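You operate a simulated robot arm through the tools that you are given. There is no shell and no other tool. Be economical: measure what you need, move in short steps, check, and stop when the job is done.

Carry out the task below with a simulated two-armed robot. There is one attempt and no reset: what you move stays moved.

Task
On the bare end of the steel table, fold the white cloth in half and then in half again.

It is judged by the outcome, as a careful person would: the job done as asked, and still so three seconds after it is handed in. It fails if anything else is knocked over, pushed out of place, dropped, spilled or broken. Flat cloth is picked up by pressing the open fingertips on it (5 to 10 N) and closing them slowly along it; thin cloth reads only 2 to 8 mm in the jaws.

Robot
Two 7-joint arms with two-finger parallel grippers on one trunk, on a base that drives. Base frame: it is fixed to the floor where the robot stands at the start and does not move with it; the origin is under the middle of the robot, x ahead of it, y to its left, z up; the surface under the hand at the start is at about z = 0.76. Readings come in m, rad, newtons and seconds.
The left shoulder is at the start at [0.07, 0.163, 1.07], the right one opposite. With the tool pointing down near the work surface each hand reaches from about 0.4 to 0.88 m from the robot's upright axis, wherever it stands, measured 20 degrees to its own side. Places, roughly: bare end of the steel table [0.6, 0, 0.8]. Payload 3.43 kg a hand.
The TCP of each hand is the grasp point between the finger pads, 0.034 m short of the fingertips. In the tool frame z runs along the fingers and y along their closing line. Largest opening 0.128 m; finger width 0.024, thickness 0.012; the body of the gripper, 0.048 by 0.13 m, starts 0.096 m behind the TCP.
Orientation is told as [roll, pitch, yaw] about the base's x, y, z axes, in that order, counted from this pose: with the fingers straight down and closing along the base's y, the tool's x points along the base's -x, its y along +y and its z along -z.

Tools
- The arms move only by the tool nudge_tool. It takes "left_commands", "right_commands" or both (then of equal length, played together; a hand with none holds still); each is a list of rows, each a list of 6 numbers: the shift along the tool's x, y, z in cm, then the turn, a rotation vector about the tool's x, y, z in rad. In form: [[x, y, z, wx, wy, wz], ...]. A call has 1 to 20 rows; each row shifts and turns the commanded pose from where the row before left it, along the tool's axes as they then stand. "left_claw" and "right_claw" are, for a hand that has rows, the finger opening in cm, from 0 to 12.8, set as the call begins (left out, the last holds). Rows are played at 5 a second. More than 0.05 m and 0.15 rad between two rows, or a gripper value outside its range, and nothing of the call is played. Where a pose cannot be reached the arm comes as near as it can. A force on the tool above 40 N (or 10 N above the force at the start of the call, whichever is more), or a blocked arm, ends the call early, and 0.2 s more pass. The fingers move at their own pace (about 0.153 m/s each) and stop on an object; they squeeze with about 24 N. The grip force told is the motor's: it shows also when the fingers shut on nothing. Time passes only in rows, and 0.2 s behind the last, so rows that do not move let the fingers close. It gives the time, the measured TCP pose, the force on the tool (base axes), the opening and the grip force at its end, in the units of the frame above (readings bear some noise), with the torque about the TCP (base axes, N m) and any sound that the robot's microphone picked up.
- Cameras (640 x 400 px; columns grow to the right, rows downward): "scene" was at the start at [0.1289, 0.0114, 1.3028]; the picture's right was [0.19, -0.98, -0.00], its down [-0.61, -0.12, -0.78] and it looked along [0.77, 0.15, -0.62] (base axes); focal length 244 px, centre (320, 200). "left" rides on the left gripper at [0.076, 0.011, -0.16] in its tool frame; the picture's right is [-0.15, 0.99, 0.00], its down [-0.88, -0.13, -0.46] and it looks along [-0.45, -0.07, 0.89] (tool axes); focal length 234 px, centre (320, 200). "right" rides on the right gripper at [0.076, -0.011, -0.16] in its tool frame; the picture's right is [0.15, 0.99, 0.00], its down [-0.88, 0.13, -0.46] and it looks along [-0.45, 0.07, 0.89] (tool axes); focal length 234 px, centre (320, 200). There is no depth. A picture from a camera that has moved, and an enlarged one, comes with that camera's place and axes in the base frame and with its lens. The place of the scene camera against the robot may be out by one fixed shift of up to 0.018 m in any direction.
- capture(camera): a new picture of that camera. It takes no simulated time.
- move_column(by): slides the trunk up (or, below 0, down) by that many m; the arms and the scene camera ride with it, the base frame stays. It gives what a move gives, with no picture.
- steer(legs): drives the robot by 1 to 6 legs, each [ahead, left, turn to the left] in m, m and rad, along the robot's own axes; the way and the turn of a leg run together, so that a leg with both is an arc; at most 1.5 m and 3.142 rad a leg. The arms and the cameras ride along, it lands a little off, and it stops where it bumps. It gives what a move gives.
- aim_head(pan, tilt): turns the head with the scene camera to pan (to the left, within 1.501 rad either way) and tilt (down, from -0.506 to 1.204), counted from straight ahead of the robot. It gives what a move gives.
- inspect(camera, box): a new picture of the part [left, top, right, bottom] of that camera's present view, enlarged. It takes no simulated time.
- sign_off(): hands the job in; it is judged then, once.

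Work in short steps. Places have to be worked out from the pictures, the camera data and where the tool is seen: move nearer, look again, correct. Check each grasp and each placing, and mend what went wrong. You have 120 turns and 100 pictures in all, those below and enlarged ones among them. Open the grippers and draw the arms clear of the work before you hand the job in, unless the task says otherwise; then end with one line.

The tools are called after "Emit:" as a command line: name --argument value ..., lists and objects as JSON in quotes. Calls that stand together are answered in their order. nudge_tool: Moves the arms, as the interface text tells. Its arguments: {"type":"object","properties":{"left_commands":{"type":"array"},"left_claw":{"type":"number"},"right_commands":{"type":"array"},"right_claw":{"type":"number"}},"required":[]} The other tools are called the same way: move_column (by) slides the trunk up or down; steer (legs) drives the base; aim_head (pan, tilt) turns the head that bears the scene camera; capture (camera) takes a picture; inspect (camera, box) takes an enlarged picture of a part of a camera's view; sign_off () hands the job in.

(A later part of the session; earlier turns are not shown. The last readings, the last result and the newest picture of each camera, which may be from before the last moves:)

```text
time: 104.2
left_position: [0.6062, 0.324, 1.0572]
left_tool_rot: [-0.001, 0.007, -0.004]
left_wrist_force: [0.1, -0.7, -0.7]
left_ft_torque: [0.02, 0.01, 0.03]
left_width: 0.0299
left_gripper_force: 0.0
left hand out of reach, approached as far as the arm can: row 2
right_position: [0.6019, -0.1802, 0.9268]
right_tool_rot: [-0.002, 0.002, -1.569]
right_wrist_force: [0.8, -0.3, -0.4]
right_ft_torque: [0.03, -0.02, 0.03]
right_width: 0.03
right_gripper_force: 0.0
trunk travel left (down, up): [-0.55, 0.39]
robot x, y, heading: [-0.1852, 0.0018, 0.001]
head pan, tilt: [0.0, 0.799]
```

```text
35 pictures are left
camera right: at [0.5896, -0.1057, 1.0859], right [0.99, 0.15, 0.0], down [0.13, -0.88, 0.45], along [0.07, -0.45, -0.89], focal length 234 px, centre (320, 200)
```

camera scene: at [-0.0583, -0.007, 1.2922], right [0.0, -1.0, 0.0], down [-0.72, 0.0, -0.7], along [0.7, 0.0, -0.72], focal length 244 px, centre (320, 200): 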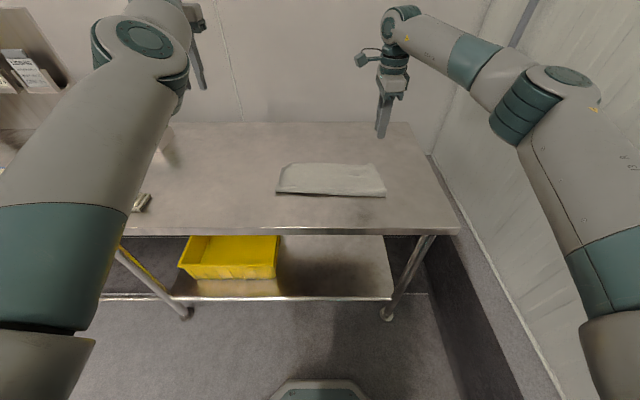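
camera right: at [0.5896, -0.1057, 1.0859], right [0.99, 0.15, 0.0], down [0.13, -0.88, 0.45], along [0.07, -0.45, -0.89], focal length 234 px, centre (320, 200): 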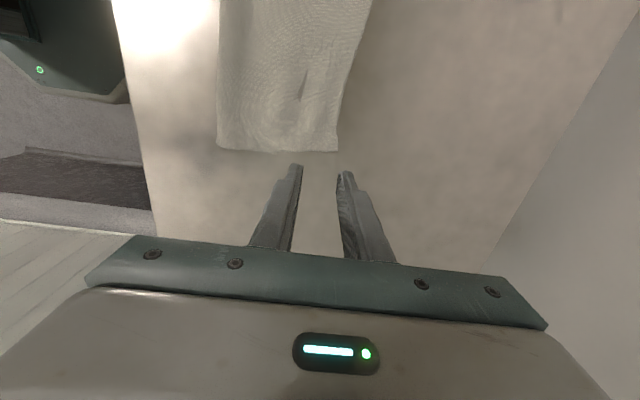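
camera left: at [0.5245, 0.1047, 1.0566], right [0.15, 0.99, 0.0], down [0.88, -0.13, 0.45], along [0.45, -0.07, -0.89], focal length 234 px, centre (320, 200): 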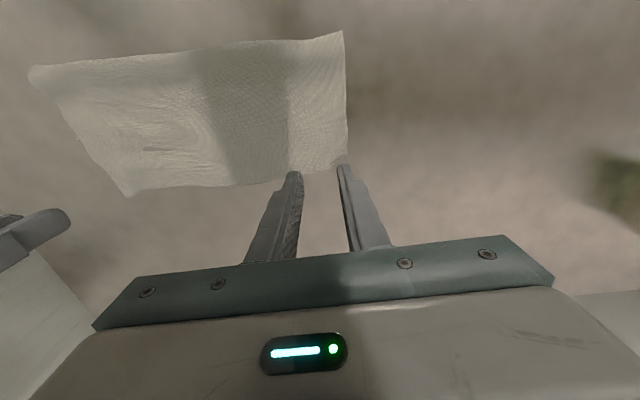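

The folded width is about 0.15–0.165 m where 0.131 is expected, so the lower layer may be short. I'll zoom in on the end to see the layers.

Emit:
inspect --camera "right" --box '[180, 0, 420, 170]'

Emit:
inspect --camera "scene" --box '[260, 145, 400, 210]'

```text
2.35 times, centred on (300, 85) of right
camera zoom: at [0.5896, -0.1057, 1.0859], right [0.99, 0.15, 0.0], down [0.13, -0.88, 0.45], along [0.07, -0.45, -0.89], focal length 551 px, centre (367, 471)
```

zoom: 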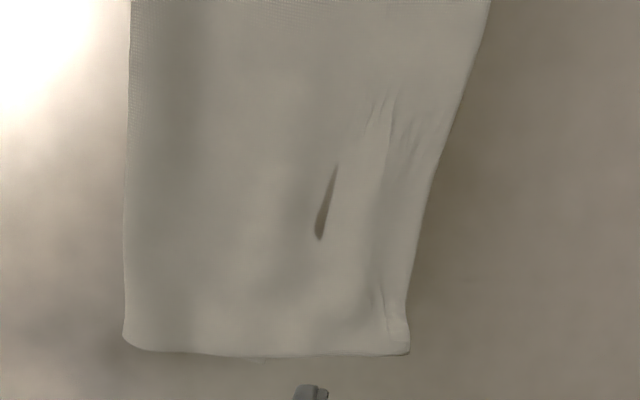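

```text
4.57 times, centred on (330, 178) of scene
camera zoom: at [-0.0583, -0.007, 1.2922], right [0.0, -1.0, 0.0], down [-0.72, 0.0, -0.7], along [0.7, 0.0, -0.72], focal length 1117 px, centre (274, 303)
```

zoom: 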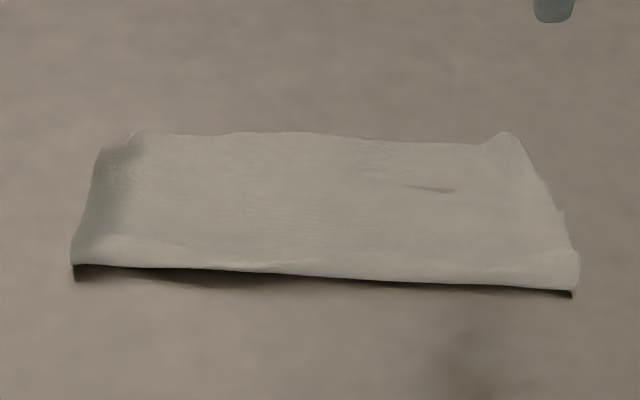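

The lower layer looks short, by roughly 3–4 cm on the left and 7 cm on the right. I'll regrasp the top layer's far edge with both hands, lift it, and set it down further back, more on the right. First I'll bring both hands over the far corners.

Emit:
nudge_tool --left_commands '[[0, -4, 0, 0, 0, 0], [0, -4, 0, 0, 0, 0], [0, -4, 0, 0, 0, 0], [0, -4, 0, 0, 0, 0], [0, -4, 0, 0, 0, 0], [-1.2, -2.9, 2, 0, 0, 0], [0, 0, 3, 0, 0, 0], [0, 0, 3, 0, 0, 0], [0, 0, 3, 0, 0, 0], [0, 0, 3, 0, 0, 0], [0, 0, 3, 0, 0, 0], [0, 0, 3, 0, 0, 0], [0, 0, 0, 0, 0, 0]]' --right_commands '[[0, 0, 0, 0, 0, -0.13], [0, 0, 0, 0, 0, -0.13], [0, 0, 0, 0, 0, -0.13], [0, 0, 0, 0, 0, -0.13], [0, 0, 0, 0, 0, -0.13], [0, 0, 0, 0, 0, -0.13], [0, 0, 0, 0, 0, -0.13], [0, 0, 0, 0, 0, -0.13], [0, 0, 0, 0, 0, -0.13], [0, 0, 0, 0, 0, -0.13], [0, 0, 0, 0, 0, -0.13], [-1.2, 1.9, 3, 0, 0, -0.14], [0, 0, 4, 0, 0, 0]]' --left_claw 3 --right_claw 3

Emit:
capture --camera "left"

Emit:
capture --camera "right"

```text
time: 107.0
left_position: [0.6347, 0.0867, 0.8588]
left_tool_rot: [-0.003, 0.007, -0.003]
left_wrist_force: [-0.3, -0.9, -0.7]
left_ft_torque: [0.03, 0.02, 0.02]
left_width: 0.0299
left_gripper_force: 0.2
left hand out of reach, approached as far as the arm can: row 6, 7, 8, 9, 10
right_position: [0.6167, -0.1614, 0.8561]
right_tool_rot: [0.004, 0.001, 0.005]
right_wrist_force: [-0.1, -0.2, -0.7]
right_ft_torque: [0.06, -0.02, -0.04]
right_width: 0.0303
right_gripper_force: 0.1
trunk travel left (down, up): [-0.55, 0.39]
robot x, y, heading: [-0.1842, -0.0003, -0.002]
head pan, tilt: [0.0, 0.799]
```

```text
32 pictures are left
camera left: at [0.5615, 0.0963, 1.0186], right [0.15, 0.99, 0.0], down [0.88, -0.13, 0.45], along [0.44, -0.07, -0.89], focal length 234 px, centre (320, 200)
```

left: 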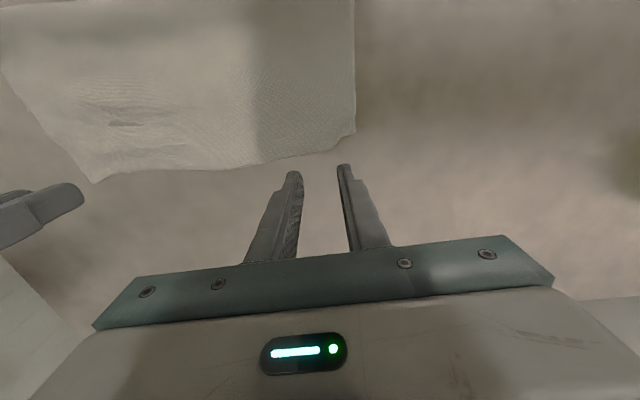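

```text
31 pictures are left
camera right: at [0.5408, -0.1743, 1.0152], right [-0.15, 0.99, 0.0], down [0.88, 0.13, 0.46], along [0.45, 0.07, -0.89], focal length 234 px, centre (320, 200)
```

right: 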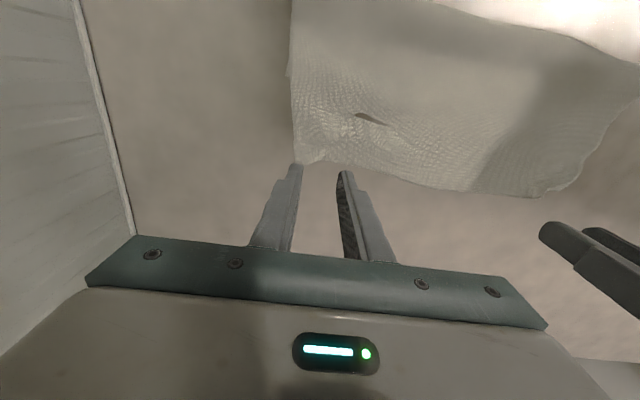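

The left hand stops 3 cm too far forward, so I'll drive the base back 3.5 cm, compensate with the right arm, and lower to just above contact.

Emit:
steer --legs '[[-0.035, 0, 0]]'

Emit:
nudge_tool --left_commands '[[0, 0.5, 1.5, 0, 0, 0], [0, 0.5, 1.5, 0, 0, 0], [0, 0, 1.5, 0, 0, 0], [0, 0, 1.4, 0, 0, 0], [0, 0, 0, 0, 0, 0]]' --right_commands '[[-1.6, 0, 0, 0, 0, 0], [-1.6, 0, 1.5, 0, 0, 0], [0, 0, 2, 0, 0, 0], [0, 0, 2, 0, 0, 0], [0, 0, 0.2, 0, 0, 0]]'

```text
time: 107.9
left_position: [0.601, 0.0882, 0.8589]
left_tool_rot: [-0.001, 0.008, -0.004]
left_wrist_force: [-0.7, -0.6, 0.3]
left_ft_torque: [0.0, -0.01, -0.03]
left_width: 0.0299
left_gripper_force: 0.2
right_position: [0.583, -0.159, 0.8555]
right_tool_rot: [0.004, 0.002, 0.003]
right_wrist_force: [-0.7, -1.0, 0.3]
right_ft_torque: [0.01, -0.01, -0.02]
right_width: 0.0301
right_gripper_force: 0.1
trunk travel left (down, up): [-0.55, 0.39]
robot x, y, heading: [-0.2183, 0.0009, -0.001]
head pan, tilt: [0.0, 0.799]
```

```text
time: 109.1
left_position: [0.6022, 0.0998, 0.7993]
left_tool_rot: [-0.003, 0.009, -0.003]
left_wrist_force: [-0.7, -0.6, 0.5]
left_ft_torque: [0.01, 0.01, 0.02]
left_width: 0.0296
left_gripper_force: 0.1
right_position: [0.6129, -0.1595, 0.8003]
right_tool_rot: [0.005, 0.0, 0.006]
right_wrist_force: [-0.3, 0.1, -0.1]
right_ft_torque: [-0.01, 0.01, 0.0]
right_width: 0.0299
right_gripper_force: 0.1
trunk travel left (down, up): [-0.55, 0.39]
robot x, y, heading: [-0.2232, -0.0009, -0.003]
head pan, tilt: [0.0, 0.799]
```

Now I'll press both gently.

Emit:
nudge_tool --left_commands '[[0, 0, 0.2, 0, 0, 0], [0, 0, 0.2, 0, 0, 0], [0, 0, 0.1, 0, 0, 0], [0, 0, 0, 0, 0, 0]]' --right_commands '[[0, 0, 0.2, 0, 0, 0], [0, 0, 0.2, 0, 0, 0], [0, 0, 0.15, 0, 0, 0], [0, 0, 0, 0, 0, 0]]'

```text
time: 110.1
left_position: [0.6019, 0.0966, 0.7965]
left_tool_rot: [-0.002, 0.009, -0.003]
left_wrist_force: [0.9, 0.4, 4.8]
left_ft_torque: [0.08, 0.02, 0.02]
left_width: 0.0305
left_gripper_force: 0.2
right_position: [0.6145, -0.1584, 0.7959]
right_tool_rot: [0.003, -0.002, 0.003]
right_wrist_force: [0.3, -0.9, 7.5]
right_ft_torque: [-0.06, 0.03, 0.0]
right_width: 0.03
right_gripper_force: 0.1
trunk travel left (down, up): [-0.55, 0.39]
robot x, y, heading: [-0.2199, -0.0027, -0.001]
head pan, tilt: [0.0, 0.799]
```

Forces are good at 5 and 7.5 N, so I'll close both stepwise.

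Emit:
nudge_tool --left_commands '[[0, 0, 0.03, 0, 0, 0]]' --right_commands '[[0, 0, 0, 0, 0, 0]]' --left_claw 2.5 --right_claw 2.5

Emit:
nudge_tool --left_commands '[[0, 0, 0, 0, 0, 0]]' --right_commands '[[0, 0, 0, 0, 0, 0]]' --left_claw 2.0 --right_claw 2.0

Emit:
nudge_tool --left_commands '[[0, 0, 0, 0, 0, 0]]' --right_commands '[[0, 0, 0, 0, 0, 0]]' --left_claw 1.5 --right_claw 1.5

Emit:
nudge_tool --left_commands '[[0, 0, 0, 0, 0, 0]]' --right_commands '[[0, 0, 0, 0, 0, 0]]' --left_claw 1.0 --right_claw 1.0

Emit:
nudge_tool --left_commands '[[0, 0, 0, 0, 0, 0]]' --right_commands '[[0, 0, 0, 0, 0, 0]]' --left_claw 0.5 --right_claw 0.5

Emit:
nudge_tool --left_commands '[[0, 0, 0, 0, 0, 0], [0, 0, 0, 0, 0, 0], [0, 0, 0, 0, 0, 0]]' --right_commands '[[0, 0, 0, 0, 0, 0], [0, 0, 0, 0, 0, 0], [0, 0, 0, 0, 0, 0]]' --left_claw 0 --right_claw 0

```text
time: 110.5
left_position: [0.6011, 0.0965, 0.7957]
left_tool_rot: [-0.003, 0.008, -0.004]
left_wrist_force: [0.0, -1.4, 6.3]
left_ft_torque: [0.04, 0.06, 0.01]
left_width: 0.0246
left_gripper_force: 0.1
right_position: [0.6137, -0.1584, 0.796]
right_tool_rot: [0.004, -0.003, 0.004]
right_wrist_force: [1.1, 0.9, 7.8]
right_ft_torque: [0.0, -0.02, 0.03]
right_width: 0.0247
right_gripper_force: 0.0
trunk travel left (down, up): [-0.55, 0.39]
robot x, y, heading: [-0.2172, -0.0016, -0.006]
head pan, tilt: [0.0, 0.799]
```

```text
time: 110.9
left_position: [0.6019, 0.0982, 0.797]
left_tool_rot: [-0.001, 0.009, -0.004]
left_wrist_force: [0.3, -0.3, 8.2]
left_ft_torque: [0.11, 0.04, 0.01]
left_width: 0.0192
left_gripper_force: 0.1
right_position: [0.6138, -0.1598, 0.7952]
right_tool_rot: [0.003, -0.002, 0.003]
right_wrist_force: [0.0, 0.8, 8.2]
right_ft_torque: [-0.03, -0.01, -0.02]
right_width: 0.0194
right_gripper_force: 0.0
trunk travel left (down, up): [-0.55, 0.39]
robot x, y, heading: [-0.2164, 0.0054, 0.003]
head pan, tilt: [0.0, 0.799]
```

```text
time: 111.3
left_position: [0.6, 0.0969, 0.7959]
left_tool_rot: [-0.001, 0.009, -0.004]
left_wrist_force: [1.0, -0.7, 8.7]
left_ft_torque: [0.12, 0.08, 0.01]
left_width: 0.0142
left_gripper_force: 0.0
right_position: [0.613, -0.1591, 0.7956]
right_tool_rot: [0.003, -0.003, 0.003]
right_wrist_force: [0.2, 0.6, 6.9]
right_ft_torque: [-0.04, 0.0, -0.01]
right_width: 0.0148
right_gripper_force: 0.1
trunk travel left (down, up): [-0.55, 0.39]
robot x, y, heading: [-0.2167, -0.0015, -0.0]
head pan, tilt: [0.0, 0.799]
```

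```text
time: 111.7
left_position: [0.5992, 0.0965, 0.7957]
left_tool_rot: [-0.003, 0.01, -0.006]
left_wrist_force: [0.5, 0.0, 8.9]
left_ft_torque: [0.06, 0.06, 0.04]
left_width: 0.009
left_gripper_force: 0.0
right_position: [0.6127, -0.1584, 0.7953]
right_tool_rot: [0.005, -0.002, 0.003]
right_wrist_force: [-0.2, 0.3, 7.6]
right_ft_torque: [-0.01, -0.02, 0.01]
right_width: 0.0094
right_gripper_force: 0.1
trunk travel left (down, up): [-0.55, 0.39]
robot x, y, heading: [-0.217, 0.0021, 0.001]
head pan, tilt: [0.0, 0.799]
```

```text
time: 112.1
left_position: [0.6014, 0.0983, 0.7956]
left_tool_rot: [-0.002, 0.01, -0.004]
left_wrist_force: [-0.3, -1.7, 9.0]
left_ft_torque: [0.07, 0.05, 0.01]
left_width: 0.0035
left_gripper_force: 0.1
right_position: [0.6134, -0.16, 0.795]
right_tool_rot: [0.003, -0.003, 0.003]
right_wrist_force: [-0.2, 0.2, 8.2]
right_ft_torque: [0.0, 0.03, 0.01]
right_width: 0.0038
right_gripper_force: 0.0
trunk travel left (down, up): [-0.55, 0.39]
robot x, y, heading: [-0.2194, -0.0002, -0.0]
head pan, tilt: [0.0, 0.799]
```

```text
time: 112.9
left_position: [0.6004, 0.0978, 0.7965]
left_tool_rot: [-0.002, 0.009, -0.004]
left_wrist_force: [0.7, 1.4, 8.8]
left_ft_torque: [0.08, 0.06, -0.04]
left_width: 0.0
left_gripper_force: 24.0
right_position: [0.613, -0.159, 0.7958]
right_tool_rot: [0.005, -0.002, 0.004]
right_wrist_force: [-0.2, -1.0, 7.5]
right_ft_torque: [0.01, 0.03, 0.02]
right_width: 0.0
right_gripper_force: 24.1
trunk travel left (down, up): [-0.55, 0.39]
robot x, y, heading: [-0.2177, -0.0002, 0.0]
head pan, tilt: [0.0, 0.799]
```

Both came up empty; my earlier successes needed 10–20 N. I'll lift slightly, reopen, and look at where the edge is now.

Emit:
nudge_tool --left_commands '[[0, 0, -1, 0, 0, 0], [0, 0, -1, 0, 0, 0], [0, 0, 0, 0, 0, 0]]' --right_commands '[[0, 0, -1, 0, 0, 0], [0, 0, -1, 0, 0, 0], [0, 0, 0, 0, 0, 0]]'

Emit:
nudge_tool --left_commands '[[0, 0, 0, 0, 0, 0]]' --right_commands '[[0, 0, 0, 0, 0, 0]]' --left_claw 3.5 --right_claw 3.5

Emit:
capture --camera "left"

Emit:
capture --camera "right"

```text
time: 113.7
left_position: [0.6025, 0.0975, 0.8142]
left_tool_rot: [-0.001, 0.013, -0.004]
left_wrist_force: [-1.0, -1.0, 0.0]
left_ft_torque: [0.02, 0.0, 0.01]
left_width: 0.0001
left_gripper_force: 24.1
right_position: [0.6147, -0.1602, 0.8129]
right_tool_rot: [0.005, 0.002, 0.003]
right_wrist_force: [0.3, -0.4, 0.2]
right_ft_torque: [0.02, -0.01, 0.0]
right_width: 0.0
right_gripper_force: 23.6
trunk travel left (down, up): [-0.55, 0.39]
robot x, y, heading: [-0.2169, -0.0035, -0.003]
head pan, tilt: [0.0, 0.799]
```

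```text
time: 114.1
left_position: [0.6026, 0.0982, 0.8127]
left_tool_rot: [0.0, 0.009, -0.004]
left_wrist_force: [0.3, 0.1, -0.3]
left_ft_torque: [0.03, -0.03, 0.0]
left_width: 0.035
left_gripper_force: 0.1
right_position: [0.6153, -0.1598, 0.8129]
right_tool_rot: [0.004, 0.002, 0.004]
right_wrist_force: [-0.6, 0.4, -0.4]
right_ft_torque: [0.01, 0.01, 0.0]
right_width: 0.0348
right_gripper_force: 0.1
trunk travel left (down, up): [-0.55, 0.39]
robot x, y, heading: [-0.2163, -0.0013, -0.004]
head pan, tilt: [0.0, 0.799]
```

```text
30 pictures are left
camera left: at [0.5288, 0.1084, 0.9741], right [0.15, 0.99, 0.0], down [0.88, -0.13, 0.45], along [0.44, -0.07, -0.89], focal length 234 px, centre (320, 200)
```

left: 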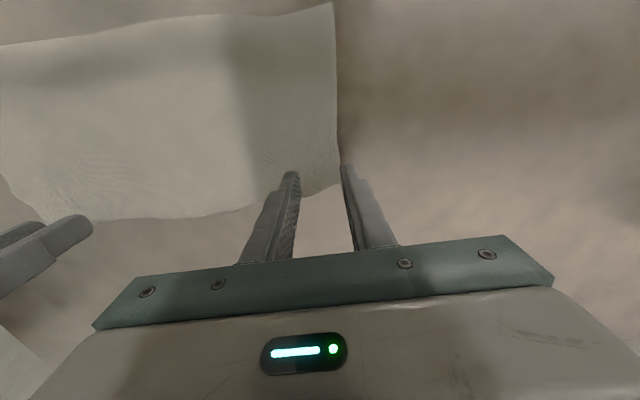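

```text
29 pictures are left
camera right: at [0.5386, -0.173, 0.9725], right [-0.15, 0.99, 0.0], down [0.88, 0.13, 0.46], along [0.45, 0.07, -0.89], focal length 234 px, centre (320, 200)
```

right: 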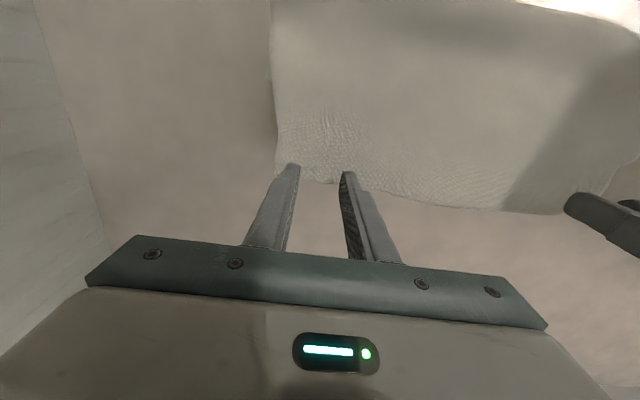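

The left hand sat too close to the edge. I'll shift the left 1.2 cm inward and the right 1.4 cm outward and 0.6 cm back, then press more firmly this time.

Emit:
nudge_tool --left_commands '[[0, -1.2, 0, 0, 0, 0], [0, 0, 1.4, 0, 0, 0], [0, 0, 0.3, 0, 0, 0], [0, 0, 0.25, 0, 0, 0], [0, 0, 0, 0, 0, 0]]' --right_commands '[[0.6, -1.4, 0, 0, 0, 0], [0, 0, 1.4, 0, 0, 0], [0, 0, 0.3, 0, 0, 0], [0, 0, 0.25, 0, 0, 0], [0, 0, 0, 0, 0, 0]]' --left_claw 3 --right_claw 3

Emit:
nudge_tool --left_commands '[[0, 0, 0.1, 0, 0, 0], [0, 0, 0, 0, 0, 0]]' --right_commands '[[0, 0, 0.1, 0, 0, 0], [0, 0, 0, 0, 0, 0]]'

```text
time: 115.3
left_position: [0.5999, 0.0872, 0.7954]
left_tool_rot: [0.0, 0.005, -0.004]
left_wrist_force: [0.4, -0.2, 4.4]
left_ft_torque: [0.11, 0.02, -0.04]
left_width: 0.03
left_gripper_force: 0.1
right_position: [0.6065, -0.1739, 0.7954]
right_tool_rot: [0.004, -0.001, 0.003]
right_wrist_force: [1.1, -0.4, 5.7]
right_ft_torque: [-0.04, -0.05, -0.02]
right_width: 0.0298
right_gripper_force: 0.0
trunk travel left (down, up): [-0.55, 0.39]
robot x, y, heading: [-0.216, -0.0018, -0.0]
head pan, tilt: [0.0, 0.799]
```

```text
time: 115.9
left_position: [0.5988, 0.0861, 0.795]
left_tool_rot: [-0.001, 0.007, -0.003]
left_wrist_force: [1.1, 1.8, 11.2]
left_ft_torque: [0.25, 0.05, -0.06]
left_width: 0.0304
left_gripper_force: 1.2
right_position: [0.6058, -0.1723, 0.7952]
right_tool_rot: [0.003, -0.001, 0.004]
right_wrist_force: [1.2, -0.9, 11.8]
right_ft_torque: [-0.15, -0.06, -0.03]
right_width: 0.0304
right_gripper_force: 0.4
trunk travel left (down, up): [-0.55, 0.39]
robot x, y, heading: [-0.2208, -0.002, 0.005]
head pan, tilt: [0.0, 0.799]
```

Forces are 11–12 N. I'll add slightly more and close stepwise.

Emit:
nudge_tool --left_commands '[[0, 0, 0.06, 0, 0, 0]]' --right_commands '[[0, 0, 0.06, 0, 0, 0]]' --left_claw 2.5 --right_claw 2.5

Emit:
nudge_tool --left_commands '[[0, 0, 0, 0, 0, 0]]' --right_commands '[[0, 0, 0, 0, 0, 0]]' --left_claw 2.0 --right_claw 2.0

Emit:
nudge_tool --left_commands '[[0, 0, 0, 0, 0, 0]]' --right_commands '[[0, 0, 0, 0, 0, 0]]' --left_claw 1.5 --right_claw 1.5

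Emit:
nudge_tool --left_commands '[[0, 0, 0, 0, 0, 0]]' --right_commands '[[0, 0, 0, 0, 0, 0]]' --left_claw 1.0 --right_claw 1.0

Emit:
nudge_tool --left_commands '[[0, 0, 0, 0, 0, 0]]' --right_commands '[[0, 0, 0, 0, 0, 0]]' --left_claw 0.5 --right_claw 0.5

Emit:
nudge_tool --left_commands '[[0, 0, 0, 0, 0, 0], [0, 0, 0, 0, 0, 0], [0, 0, 0, 0, 0, 0]]' --right_commands '[[0, 0, 0, 0, 0, 0], [0, 0, 0, 0, 0, 0], [0, 0, 0, 0, 0, 0]]' --left_claw 0 --right_claw 0

```text
time: 116.3
left_position: [0.5987, 0.085, 0.7965]
left_tool_rot: [-0.004, 0.003, -0.003]
left_wrist_force: [-0.5, -2.0, 11.9]
left_ft_torque: [0.18, 0.14, -0.02]
left_width: 0.0242
left_gripper_force: 0.1
right_position: [0.6056, -0.1724, 0.7958]
right_tool_rot: [0.003, -0.004, 0.006]
right_wrist_force: [1.1, 1.0, 14.4]
right_ft_torque: [-0.06, -0.09, -0.01]
right_width: 0.0242
right_gripper_force: 0.0
trunk travel left (down, up): [-0.55, 0.39]
robot x, y, heading: [-0.2191, 0.0036, 0.002]
head pan, tilt: [0.0, 0.799]
```

```text
time: 116.7
left_position: [0.5982, 0.085, 0.7952]
left_tool_rot: [-0.004, 0.004, -0.004]
left_wrist_force: [1.1, -1.9, 12.6]
left_ft_torque: [0.15, 0.06, 0.0]
left_width: 0.0192
left_gripper_force: 0.0
right_position: [0.6051, -0.1735, 0.7948]
right_tool_rot: [0.006, -0.003, 0.005]
right_wrist_force: [0.5, 1.2, 15.3]
right_ft_torque: [-0.01, -0.04, -0.01]
right_width: 0.0189
right_gripper_force: 0.0
trunk travel left (down, up): [-0.55, 0.39]
robot x, y, heading: [-0.2167, -0.0025, 0.005]
head pan, tilt: [0.0, 0.799]
```

```text
time: 117.1
left_position: [0.599, 0.0865, 0.7967]
left_tool_rot: [-0.004, 0.005, -0.004]
left_wrist_force: [1.6, -0.6, 12.8]
left_ft_torque: [0.13, 0.08, 0.01]
left_width: 0.0139
left_gripper_force: 0.1
right_position: [0.6055, -0.1718, 0.7956]
right_tool_rot: [0.004, -0.002, 0.003]
right_wrist_force: [0.4, 0.9, 16.9]
right_ft_torque: [-0.03, 0.01, 0.01]
right_width: 0.0135
right_gripper_force: 0.1
trunk travel left (down, up): [-0.55, 0.39]
robot x, y, heading: [-0.2173, -0.0016, -0.006]
head pan, tilt: [0.0, 0.799]
```

```text
time: 117.5
left_position: [0.5967, 0.0858, 0.7955]
left_tool_rot: [-0.003, 0.004, -0.004]
left_wrist_force: [-0.3, -0.4, 13.5]
left_ft_torque: [0.12, 0.13, 0.01]
left_width: 0.0084
left_gripper_force: 0.0
right_position: [0.6058, -0.1731, 0.7952]
right_tool_rot: [0.003, -0.003, 0.004]
right_wrist_force: [0.3, -0.4, 16.7]
right_ft_torque: [-0.03, 0.04, 0.0]
right_width: 0.0085
right_gripper_force: 0.1
trunk travel left (down, up): [-0.55, 0.39]
robot x, y, heading: [-0.2159, -0.0034, 0.001]
head pan, tilt: [0.0, 0.799]
```

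```text
time: 117.9
left_position: [0.5982, 0.0875, 0.7965]
left_tool_rot: [-0.004, 0.004, -0.004]
left_wrist_force: [0.0, -0.1, 13.9]
left_ft_torque: [0.09, 0.11, -0.02]
left_width: 0.0028
left_gripper_force: 0.0
right_position: [0.6055, -0.1724, 0.7957]
right_tool_rot: [0.003, -0.003, 0.002]
right_wrist_force: [0.7, -1.0, 17.3]
right_ft_torque: [-0.01, 0.01, -0.03]
right_width: 0.0042
right_gripper_force: 0.0
trunk travel left (down, up): [-0.55, 0.39]
robot x, y, heading: [-0.2225, 0.0019, 0.001]
head pan, tilt: [0.0, 0.799]
```

```text
time: 118.7
left_position: [0.5979, 0.0854, 0.7949]
left_tool_rot: [-0.003, 0.003, -0.003]
left_wrist_force: [1.0, 2.1, 14.0]
left_ft_torque: [0.11, 0.12, 0.0]
left_width: 0.0002
left_gripper_force: 24.1
right_position: [0.6056, -0.1724, 0.7949]
right_tool_rot: [0.003, -0.004, 0.003]
right_wrist_force: [0.6, -1.7, 17.7]
right_ft_torque: [-0.02, -0.01, 0.02]
right_width: 0.0018
right_gripper_force: 23.8
trunk travel left (down, up): [-0.55, 0.39]
robot x, y, heading: [-0.2184, -0.0037, 0.0]
head pan, tilt: [0.0, 0.799]
```

The right has it (1.8 mm) and the left is empty. I'll retry the left a bit further in and press harder.

Emit:
nudge_tool --left_commands '[[0, 0, -1, 0, 0, 0], [0, -0.8, 0, 0, 0, 0]]'

Emit:
nudge_tool --left_commands '[[0, 0, 0, 0, 0, 0], [0, 0, 0.8, 0, 0, 0], [0, 0, 0.25, 0, 0, 0], [0, 0, 0.15, 0, 0, 0], [0, 0, 0, 0, 0, 0]]' --left_claw 3.2

Emit:
capture --camera "left"

```text
time: 119.3
left_position: [0.5979, 0.0774, 0.8049]
left_tool_rot: [-0.005, 0.004, -0.004]
left_wrist_force: [-0.6, -0.1, -0.2]
left_ft_torque: [0.02, 0.01, 0.02]
left_width: 0.0
left_gripper_force: 24.5
right_position: [0.6043, -0.1722, 0.7956]
right_tool_rot: [0.003, -0.002, 0.005]
right_wrist_force: [-0.9, -1.5, 23.4]
right_ft_torque: [-0.03, 0.1, 0.02]
right_width: 0.0018
right_gripper_force: 24.6
trunk travel left (down, up): [-0.55, 0.39]
robot x, y, heading: [-0.2188, -0.0001, -0.0]
head pan, tilt: [0.0, 0.799]
```

```text
time: 120.5
left_position: [0.5979, 0.0782, 0.7959]
left_tool_rot: [-0.005, 0.003, -0.002]
left_wrist_force: [-2.2, 0.0, 14.5]
left_ft_torque: [0.27, 0.24, 0.06]
left_width: 0.0318
left_gripper_force: 0.0
right_position: [0.6065, -0.1732, 0.796]
right_tool_rot: [0.005, -0.004, 0.004]
right_wrist_force: [3.7, -0.6, 18.6]
right_ft_torque: [0.01, -0.07, 0.03]
right_width: 0.0018
right_gripper_force: 24.0
trunk travel left (down, up): [-0.55, 0.39]
robot x, y, heading: [-0.22, -0.0014, 0.002]
head pan, tilt: [0.0, 0.799]
```

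```text
28 pictures are left
camera left: at [0.522, 0.0877, 0.9555], right [0.15, 0.99, 0.0], down [0.88, -0.13, 0.45], along [0.45, -0.07, -0.89], focal length 234 px, centre (320, 200)
```

left: 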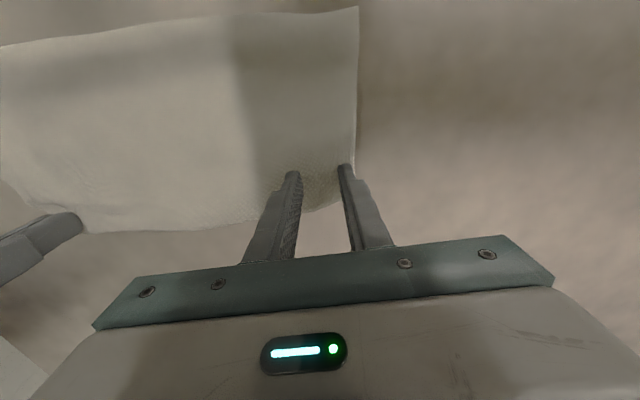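

The outer finger is still right on the cloth's side edge. I'll move 1.3 cm further in, press, and close.

Emit:
nudge_tool --left_commands '[[0, 0, -0.8, 0, 0, 0], [0, -1.3, 0, 0, 0, 0], [0, 0, 0.6, 0, 0, 0], [0, 0, 0.2, 0, 0, 0], [0, 0, 0.03, 0, 0, 0], [0, 0, 0, 0, 0, 0]]'

Emit:
nudge_tool --left_commands '[[0, 0, 0, 0, 0, 0]]' --left_claw 2.5

Emit:
nudge_tool --left_commands '[[0, 0, 0, 0, 0, 0]]' --left_claw 2.0

Emit:
nudge_tool --left_commands '[[0, 0, 0, 0, 0, 0]]' --left_claw 1.5

Emit:
nudge_tool --left_commands '[[0, 0, 0, 0, 0, 0]]' --left_claw 1.0

Emit:
nudge_tool --left_commands '[[0, 0, 0, 0, 0, 0]]' --left_claw 0.5

Emit:
nudge_tool --left_commands '[[0, 0, 0, 0, 0, 0], [0, 0, 0, 0, 0, 0], [0, 0, 0, 0, 0, 0]]' --left_claw 0

```text
time: 121.9
left_position: [0.5938, 0.0651, 0.7973]
left_tool_rot: [-0.004, 0.002, -0.004]
left_wrist_force: [-0.9, -0.3, 14.2]
left_ft_torque: [0.32, 0.16, 0.02]
left_width: 0.0323
left_gripper_force: 0.1
left hand out of reach, approached as far as the arm can: row 2
right_position: [0.6047, -0.1725, 0.7967]
right_tool_rot: [0.004, -0.004, 0.004]
right_wrist_force: [2.8, -0.8, 20.0]
right_ft_torque: [0.02, -0.06, -0.03]
right_width: 0.0019
right_gripper_force: 23.8
trunk travel left (down, up): [-0.55, 0.39]
robot x, y, heading: [-0.2207, -0.002, 0.002]
head pan, tilt: [0.0, 0.799]
```

```text
time: 122.3
left_position: [0.5948, 0.0645, 0.7962]
left_tool_rot: [-0.002, 0.002, -0.003]
left_wrist_force: [0.5, -1.6, 16.4]
left_ft_torque: [0.29, 0.16, 0.0]
left_width: 0.0242
left_gripper_force: 0.2
right_position: [0.6056, -0.1719, 0.7956]
right_tool_rot: [0.005, -0.004, 0.004]
right_wrist_force: [3.2, 0.2, 18.3]
right_ft_torque: [0.02, -0.05, 0.02]
right_width: 0.0016
right_gripper_force: 24.4
trunk travel left (down, up): [-0.55, 0.39]
robot x, y, heading: [-0.218, 0.0005, 0.001]
head pan, tilt: [0.0, 0.799]
```

```text
time: 122.7
left_position: [0.5949, 0.065, 0.7962]
left_tool_rot: [-0.002, 0.002, -0.004]
left_wrist_force: [1.8, -2.0, 18.2]
left_ft_torque: [0.27, 0.14, -0.01]
left_width: 0.0191
left_gripper_force: 0.1
right_position: [0.6055, -0.1724, 0.7954]
right_tool_rot: [0.004, -0.002, 0.006]
right_wrist_force: [3.7, 0.9, 17.7]
right_ft_torque: [0.02, -0.09, 0.02]
right_width: 0.0017
right_gripper_force: 23.8
trunk travel left (down, up): [-0.55, 0.39]
robot x, y, heading: [-0.2204, -0.001, -0.004]
head pan, tilt: [0.0, 0.799]
```

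```text
time: 123.1
left_position: [0.5946, 0.0649, 0.796]
left_tool_rot: [-0.004, 0.004, -0.002]
left_wrist_force: [1.4, -1.6, 21.2]
left_ft_torque: [0.2, 0.18, 0.0]
left_width: 0.014
left_gripper_force: 0.1
right_position: [0.6052, -0.1731, 0.7965]
right_tool_rot: [0.003, -0.004, 0.006]
right_wrist_force: [3.2, 1.4, 16.1]
right_ft_torque: [0.0, -0.07, 0.04]
right_width: 0.0018
right_gripper_force: 23.5
trunk travel left (down, up): [-0.55, 0.39]
robot x, y, heading: [-0.2199, 0.0007, -0.003]
head pan, tilt: [0.0, 0.799]
```

```text
time: 123.5
left_position: [0.5943, 0.0639, 0.7948]
left_tool_rot: [-0.003, 0.003, -0.004]
left_wrist_force: [2.1, -1.7, 22.4]
left_ft_torque: [0.2, 0.21, 0.03]
left_width: 0.0084
left_gripper_force: 0.1
right_position: [0.605, -0.1725, 0.795]
right_tool_rot: [0.002, -0.003, 0.004]
right_wrist_force: [2.4, 0.3, 14.1]
right_ft_torque: [0.01, -0.09, 0.02]
right_width: 0.0015
right_gripper_force: 24.4
trunk travel left (down, up): [-0.55, 0.39]
robot x, y, heading: [-0.2194, 0.0011, -0.004]
head pan, tilt: [0.0, 0.799]
```

```text
time: 123.9
left_position: [0.594, 0.0643, 0.796]
left_tool_rot: [-0.001, 0.004, -0.004]
left_wrist_force: [0.3, 0.3, 25.1]
left_ft_torque: [0.23, 0.24, -0.01]
left_width: 0.0023
left_gripper_force: 0.1
right_position: [0.6041, -0.1728, 0.7955]
right_tool_rot: [0.004, -0.003, 0.003]
right_wrist_force: [1.6, 0.7, 12.7]
right_ft_torque: [0.04, -0.06, 0.05]
right_width: 0.002
right_gripper_force: 23.9
trunk travel left (down, up): [-0.55, 0.39]
robot x, y, heading: [-0.2172, 0.0022, 0.003]
head pan, tilt: [0.0, 0.799]
```

```text
time: 124.7
left_position: [0.5942, 0.0661, 0.7952]
left_tool_rot: [-0.003, 0.003, -0.005]
left_wrist_force: [1.3, 4.0, 25.6]
left_ft_torque: [0.27, 0.23, -0.06]
left_width: 0.0001
left_gripper_force: 24.2
right_position: [0.6046, -0.172, 0.7967]
right_tool_rot: [0.002, -0.004, 0.003]
right_wrist_force: [2.2, -1.1, 11.2]
right_ft_torque: [-0.01, -0.04, 0.05]
right_width: 0.0019
right_gripper_force: 23.6
trunk travel left (down, up): [-0.55, 0.39]
robot x, y, heading: [-0.2165, 0.0018, 0.002]
head pan, tilt: [0.0, 0.799]
```

The left is still empty. By the length estimate only the right end is badly off (lower edge about x 0.556 against top 0.628), so I'll lift the left away and use the right hand alone to carry its corner back about 6.5 cm.

Emit:
nudge_tool --left_commands '[[0, 0, -2, 0, 0, 0], [0, 0, -2, 0, 0, 0], [0, 0, -2, 0, 0, 0], [0, 0, -2, 0, 0, 0], [0, 0, -1, 0, 0, 0], [0, 0, 0, 0, 0, 0], [0, 0, 0, 0, 0, 0]]' --right_commands '[[0, 0, -1.2, 0, 0, 0], [0, 0, -1.2, 0, 0, 0], [0, 0, -1.2, 0, 0, 0], [0, 0, -1.2, 0, 0, 0], [0, 0, -1.2, 0, 0, 0], [0, 0, -1, 0, 0, 0], [0, 0, 0, 0, 0, 0]]'

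Emit:
inspect --camera "scene" --box '[240, 120, 420, 230]'

Emit:
capture --camera "left"

```text
time: 126.3
left_position: [0.5966, 0.066, 0.8811]
left_tool_rot: [-0.004, 0.007, -0.004]
left_wrist_force: [0.3, 0.2, 0.6]
left_ft_torque: [0.01, -0.01, -0.01]
left_width: 0.0001
left_gripper_force: 23.6
right_position: [0.6092, -0.1727, 0.8608]
right_tool_rot: [0.005, 0.003, 0.003]
right_wrist_force: [0.2, -0.6, -0.2]
right_ft_torque: [0.03, 0.0, -0.01]
right_width: 0.0017
right_gripper_force: 24.5
trunk travel left (down, up): [-0.55, 0.39]
robot x, y, heading: [-0.2189, 0.0, 0.002]
head pan, tilt: [0.0, 0.799]
```

```text
3.56 times, centred on (330, 175) of scene
camera zoom: at [-0.0931, -0.0058, 1.2922], right [0.0, -1.0, 0.0], down [-0.72, 0.0, -0.7], along [0.7, 0.0, -0.72], focal length 869 px, centre (284, 289)
```

zoom: 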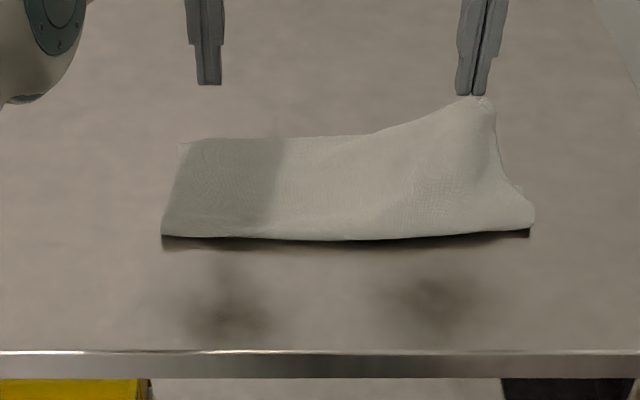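

```text
26 pictures are left
camera left: at [0.5224, 0.077, 1.0406], right [0.15, 0.99, 0.0], down [0.88, -0.13, 0.45], along [0.44, -0.07, -0.89], focal length 234 px, centre (320, 200)
```

left: 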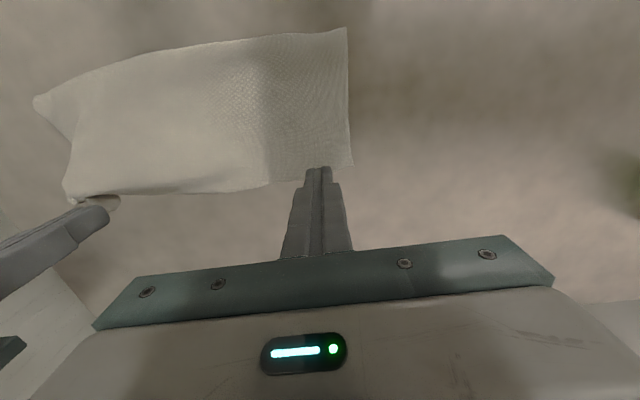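

The lower layer's right end shows at about x 0.545, as estimated. I'll carry the right corner back 6.5 cm and lower it.

Emit:
nudge_tool --right_commands '[[1.1, 0, 0.3, 0, 0, 0], [1.1, 0, 0.3, 0, 0, 0], [1.1, 0, 0.5, 0, 0, 0], [1.1, 0, 0.8, 0, 0, 0], [1.1, 0, 1.0, 0, 0, 0], [1.0, 0, 1.3, 0, 0, 0], [0, 0, 1.3, 0, 0, 0], [0, 0, 0.7, 0, 0, 0], [0, 0, 0, 0, 0, 0]]'

Emit:
capture --camera "right"

```text
time: 128.3
left_position: [0.5954, 0.0654, 0.8808]
left_tool_rot: [-0.004, 0.008, -0.004]
left_wrist_force: [0.1, -0.6, -0.4]
left_ft_torque: [-0.01, 0.0, -0.01]
left_width: 0.0
left_gripper_force: 24.3
right_position: [0.5437, -0.1727, 0.8018]
right_tool_rot: [0.004, 0.002, 0.003]
right_wrist_force: [-0.6, 0.0, -0.1]
right_ft_torque: [0.04, 0.02, 0.03]
right_width: 0.0018
right_gripper_force: 24.1
trunk travel left (down, up): [-0.55, 0.39]
robot x, y, heading: [-0.216, 0.0013, -0.005]
head pan, tilt: [0.0, 0.799]
```

```text
25 pictures are left
camera right: at [0.467, -0.1862, 0.9612], right [-0.15, 0.99, 0.0], down [0.88, 0.13, 0.46], along [0.45, 0.07, -0.89], focal length 234 px, centre (320, 200)
```

right: 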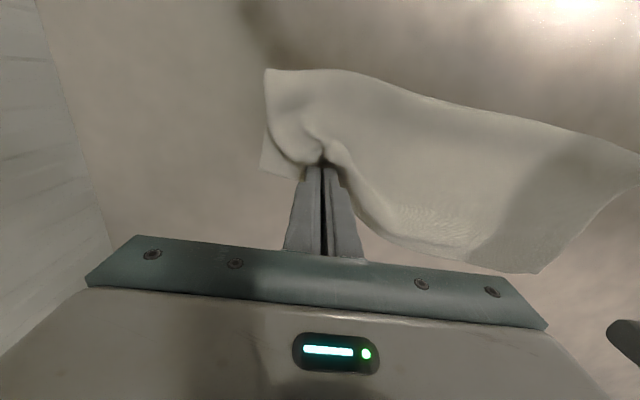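

The lower right corner is at (0.543,-0.227). I'll shift the held corner 2 cm toward -y, lower to contact, and release.

Emit:
nudge_tool --right_commands '[[0, -0.7, 0, 0, 0, 0], [0, -0.7, 0, 0, 0, 0], [0, -0.6, 0.2, 0, 0, 0], [0, 0, 0.2, 0, 0, 0], [0, 0, 0, 0, 0, 0]]'

Emit:
nudge_tool --right_commands '[[0, 0, 0, 0, 0, 0]]' --right_claw 1.0

Emit:
nudge_tool --right_commands '[[0, 0, 0, 0, 0, 0]]' --right_claw 2.5

Emit:
nudge_tool --right_commands '[[0, 0, -1, 0, 0, 0], [0, 0, -2, 0, 0, 0], [0, 0, -3, 0, 0, 0], [0, 0, -3, 0, 0, 0], [0, 0, -2, 0, 0, 0], [0, 0, 0, 0, 0, 0]]'

Emit:
inspect --camera "right" --box '[200, 0, 640, 275]'

```text
time: 129.5
left_position: [0.5956, 0.0669, 0.882]
left_tool_rot: [-0.003, 0.007, -0.003]
left_wrist_force: [-0.3, -0.3, -0.9]
left_ft_torque: [0.0, -0.01, -0.02]
left_width: 0.0
left_gripper_force: 24.3
right_position: [0.5422, -0.1928, 0.7982]
right_tool_rot: [0.005, -0.002, 0.004]
right_wrist_force: [-0.3, 1.6, 11.5]
right_ft_torque: [0.01, 0.07, 0.0]
right_width: 0.002
right_gripper_force: 23.9
trunk travel left (down, up): [-0.55, 0.39]
robot x, y, heading: [-0.2195, -0.0054, 0.003]
head pan, tilt: [0.0, 0.799]
```

```text
time: 129.9
left_position: [0.5956, 0.0666, 0.8825]
left_tool_rot: [-0.003, 0.006, -0.002]
left_wrist_force: [-0.6, 0.3, 0.0]
left_ft_torque: [0.01, -0.02, -0.01]
left_width: 0.0
left_gripper_force: 24.2
right_position: [0.5422, -0.1927, 0.7968]
right_tool_rot: [0.004, -0.001, 0.006]
right_wrist_force: [-0.3, 1.8, 15.2]
right_ft_torque: [-0.03, 0.08, -0.03]
right_width: 0.0082
right_gripper_force: 0.1
trunk travel left (down, up): [-0.55, 0.39]
robot x, y, heading: [-0.2167, -0.0004, 0.0]
head pan, tilt: [0.0, 0.799]
```

```text
time: 130.3
left_position: [0.595, 0.0673, 0.8829]
left_tool_rot: [-0.004, 0.006, -0.002]
left_wrist_force: [0.1, -0.9, 0.3]
left_ft_torque: [0.03, 0.0, 0.0]
left_width: 0.0
left_gripper_force: 24.0
right_position: [0.5425, -0.193, 0.7978]
right_tool_rot: [0.004, -0.001, 0.005]
right_wrist_force: [1.3, 2.7, 17.4]
right_ft_torque: [-0.15, 0.07, -0.04]
right_width: 0.0227
right_gripper_force: 0.1
trunk travel left (down, up): [-0.55, 0.39]
robot x, y, heading: [-0.2166, -0.0026, -0.0]
head pan, tilt: [0.0, 0.799]
```

```text
time: 131.7
left_position: [0.5968, 0.0663, 0.8806]
left_tool_rot: [-0.002, 0.008, -0.006]
left_wrist_force: [-0.6, -0.3, 0.1]
left_ft_torque: [0.01, -0.04, 0.0]
left_width: 0.0001
left_gripper_force: 24.4
right_position: [0.5435, -0.1946, 0.9066]
right_tool_rot: [0.003, 0.002, 0.003]
right_wrist_force: [0.5, 0.3, 0.9]
right_ft_torque: [-0.01, -0.01, -0.04]
right_width: 0.0251
right_gripper_force: 0.0
trunk travel left (down, up): [-0.55, 0.39]
robot x, y, heading: [-0.2122, -0.0013, -0.0]
head pan, tilt: [0.0, 0.799]
```

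```text
1.45 times, centred on (420, 138) of right
camera zoom: at [0.4665, -0.2071, 1.067], right [-0.15, 0.99, 0.0], down [0.88, 0.13, 0.45], along [0.45, 0.07, -0.89], focal length 341 px, centre (174, 291)
```

zoom: 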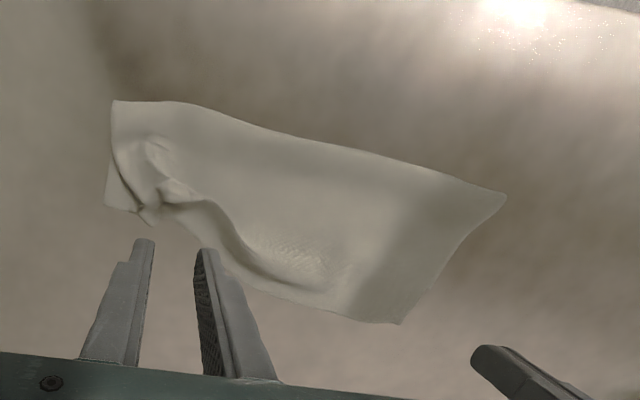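

The right end has a curl because the crease didn't roll back. I'll close the right fingers and, pressing lightly on the top layer, sweep toward -x to push the slack into the crease.

Emit:
nudge_tool --right_commands '[[1.5, 0, 2, 0, 0, 0], [0, 0, 3, 0, 0, 0], [0, 0, 3, 0, 0, 0], [0, 0, 2.2, 0, 0, 0], [0, 0, 0.4, 0, 0, 0], [0, 0, 0, 0, 0, 0]]' --right_claw 0

```text
time: 133.1
left_position: [0.5968, 0.0668, 0.8811]
left_tool_rot: [-0.002, 0.007, -0.003]
left_wrist_force: [-0.2, 0.0, 0.5]
left_ft_torque: [-0.02, 0.03, 0.0]
left_width: 0.0
left_gripper_force: 24.4
right_position: [0.5298, -0.193, 0.8009]
right_tool_rot: [0.003, 0.003, 0.004]
right_wrist_force: [-0.5, 0.3, -0.1]
right_ft_torque: [-0.01, 0.0, 0.01]
right_width: 0.0
right_gripper_force: 23.5
trunk travel left (down, up): [-0.55, 0.39]
robot x, y, heading: [-0.2166, -0.0005, -0.002]
head pan, tilt: [0.0, 0.799]
```

Emit:
nudge_tool --right_commands '[[0, 0, 0.3, 0, 0, 0], [0.7, 0, 0, 0, 0, 0], [0.7, 0, 0, 0, 0, 0], [0.7, 0, 0, 0, 0, 0], [0.7, 0, 0, 0, 0, 0], [0.7, 0, 0, 0, 0, 0], [0, 0, 0, 0, 0, 0]]'

Emit:
nudge_tool --right_commands '[[0, 0, -2, 0, 0, 0], [-1, 0, -3, 0, 0, 0], [-2, 0, -3, 0, 0, 0], [-2, 0, -3, 0, 0, 0], [0, 0, 0, 0, 0, 0]]'

Emit:
inspect --camera "right" --box '[200, 0, 640, 275]'

```text
time: 134.7
left_position: [0.5973, 0.0656, 0.8807]
left_tool_rot: [-0.002, 0.007, -0.003]
left_wrist_force: [0.1, 0.4, 0.7]
left_ft_torque: [0.0, -0.05, 0.02]
left_width: 0.0
left_gripper_force: 23.9
right_position: [0.493, -0.1916, 0.7978]
right_tool_rot: [0.003, -0.001, 0.005]
right_wrist_force: [1.0, -0.1, 4.4]
right_ft_torque: [-0.04, 0.02, 0.01]
right_width: 0.0
right_gripper_force: 24.7
trunk travel left (down, up): [-0.55, 0.39]
robot x, y, heading: [-0.2194, -0.002, -0.002]
head pan, tilt: [0.0, 0.799]
```

```text
time: 135.9
left_position: [0.596, 0.065, 0.8809]
left_tool_rot: [-0.001, 0.007, -0.002]
left_wrist_force: [1.1, 0.0, -0.7]
left_ft_torque: [-0.02, -0.05, 0.0]
left_width: 0.0
left_gripper_force: 24.5
right_position: [0.5399, -0.1928, 0.9085]
right_tool_rot: [0.003, 0.001, 0.004]
right_wrist_force: [-0.6, -0.1, -0.4]
right_ft_torque: [0.05, -0.04, -0.02]
right_width: 0.0
right_gripper_force: 24.3
trunk travel left (down, up): [-0.55, 0.39]
robot x, y, heading: [-0.2183, 0.0003, -0.006]
head pan, tilt: [0.0, 0.799]
```

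```text
1.45 times, centred on (420, 138) of right
camera zoom: at [0.4644, -0.2062, 1.068], right [-0.15, 0.99, 0.0], down [0.88, 0.13, 0.45], along [0.45, 0.07, -0.89], focal length 341 px, centre (174, 291)
```

zoom: 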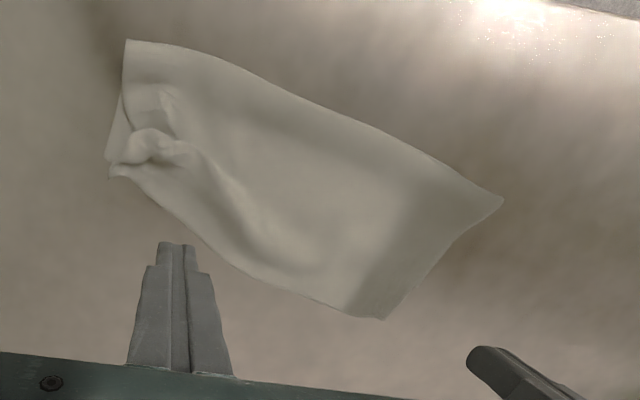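

The whole right end slid back. The lower layer is now a consistent rectangle rotated about 0.27 rad, with its right corner near (0.51,-0.256), and the top layer's slack sits in a bump near that corner. I'll grasp the top layer at that corner so I can lift it well above the crease and re-roll it.

Emit:
nudge_tool --right_commands '[[2, -1.8, 2, 0, 0, 0], [1.8, -1.7, 3, 0, 0, 0], [0, 0, 3, 0, 0, 0], [0, 0, 2.2, 0, 0, 0], [0, 0, 0, 0, 0, 0]]' --right_claw 4

Emit:
capture --camera "right"

```text
time: 137.1
left_position: [0.5969, 0.0653, 0.8807]
left_tool_rot: [-0.002, 0.007, -0.003]
left_wrist_force: [0.3, 0.3, 0.2]
left_ft_torque: [-0.01, -0.02, 0.01]
left_width: 0.0
left_gripper_force: 23.9
right_position: [0.505, -0.2275, 0.8054]
right_tool_rot: [0.003, 0.001, 0.002]
right_wrist_force: [-0.4, -0.2, 0.3]
right_ft_torque: [0.0, -0.02, 0.0]
right_width: 0.0401
right_gripper_force: 0.0
trunk travel left (down, up): [-0.55, 0.39]
robot x, y, heading: [-0.2184, -0.0014, 0.003]
head pan, tilt: [0.0, 0.799]
```

```text
22 pictures are left
camera right: at [0.4293, -0.2404, 0.9652], right [-0.15, 0.99, 0.0], down [0.88, 0.13, 0.46], along [0.45, 0.07, -0.89], focal length 234 px, centre (320, 200)
```

right: 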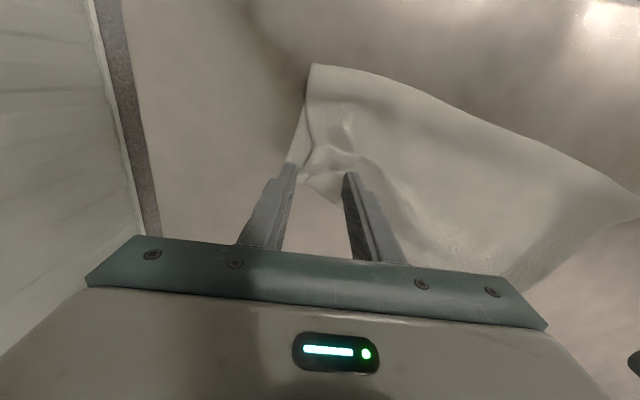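

The bump stands right between the fingers, about 1.2 cm nearer the robot. I'll shift there, lower to just above contact, and pinch it.

Emit:
nudge_tool --right_commands '[[1.3, 0, 0, 0, 0, 0], [0, 0, 0.5, 0, 0, 0], [0, 0, 0.15, 0, 0, 0], [0, 0, 0, 0, 0, 0]]'

Emit:
nudge_tool --right_commands '[[0, 0, 0, 0, 0, 0], [0, 0, 0, 0, 0, 0]]' --right_claw 1.5

Emit:
nudge_tool --right_commands '[[0, 0, 0, 0, 0, 0], [0, 0, 0, 0, 0, 0], [0, 0, 0, 0, 0, 0]]' --right_claw 0

```text
time: 138.1
left_position: [0.5981, 0.0647, 0.8807]
left_tool_rot: [-0.003, 0.007, -0.003]
left_wrist_force: [-0.2, 0.6, 0.0]
left_ft_torque: [-0.01, 0.02, 0.0]
left_width: 0.0
left_gripper_force: 23.2
right_position: [0.4913, -0.2284, 0.7975]
right_tool_rot: [0.004, 0.001, 0.004]
right_wrist_force: [-0.4, -0.3, 0.3]
right_ft_torque: [0.07, -0.01, 0.01]
right_width: 0.0398
right_gripper_force: 0.1
trunk travel left (down, up): [-0.55, 0.39]
robot x, y, heading: [-0.2173, 0.0007, 0.005]
head pan, tilt: [0.0, 0.799]
```

```text
time: 138.7
left_position: [0.5971, 0.0663, 0.8807]
left_tool_rot: [-0.003, 0.007, -0.006]
left_wrist_force: [-0.3, -0.1, 0.0]
left_ft_torque: [0.01, 0.02, -0.02]
left_width: 0.0
left_gripper_force: 23.6
right_position: [0.4921, -0.2271, 0.7986]
right_tool_rot: [0.004, 0.002, 0.004]
right_wrist_force: [-0.8, 0.7, 0.2]
right_ft_torque: [0.02, -0.01, -0.02]
right_width: 0.015
right_gripper_force: 0.4
trunk travel left (down, up): [-0.55, 0.39]
robot x, y, heading: [-0.2162, -0.0016, -0.002]
head pan, tilt: [0.0, 0.799]
```

```text
time: 139.5
left_position: [0.5969, 0.0661, 0.8811]
left_tool_rot: [-0.001, 0.008, -0.004]
left_wrist_force: [-0.3, -0.3, 0.8]
left_ft_torque: [-0.01, -0.02, 0.01]
left_width: 0.0002
left_gripper_force: 24.5
right_position: [0.4924, -0.228, 0.7997]
right_tool_rot: [0.004, 0.002, 0.003]
right_wrist_force: [-0.1, -0.7, 0.0]
right_ft_torque: [-0.02, -0.03, 0.03]
right_width: 0.0033
right_gripper_force: 23.7
trunk travel left (down, up): [-0.55, 0.39]
robot x, y, heading: [-0.215, 0.0043, 0.002]
head pan, tilt: [0.0, 0.799]
```

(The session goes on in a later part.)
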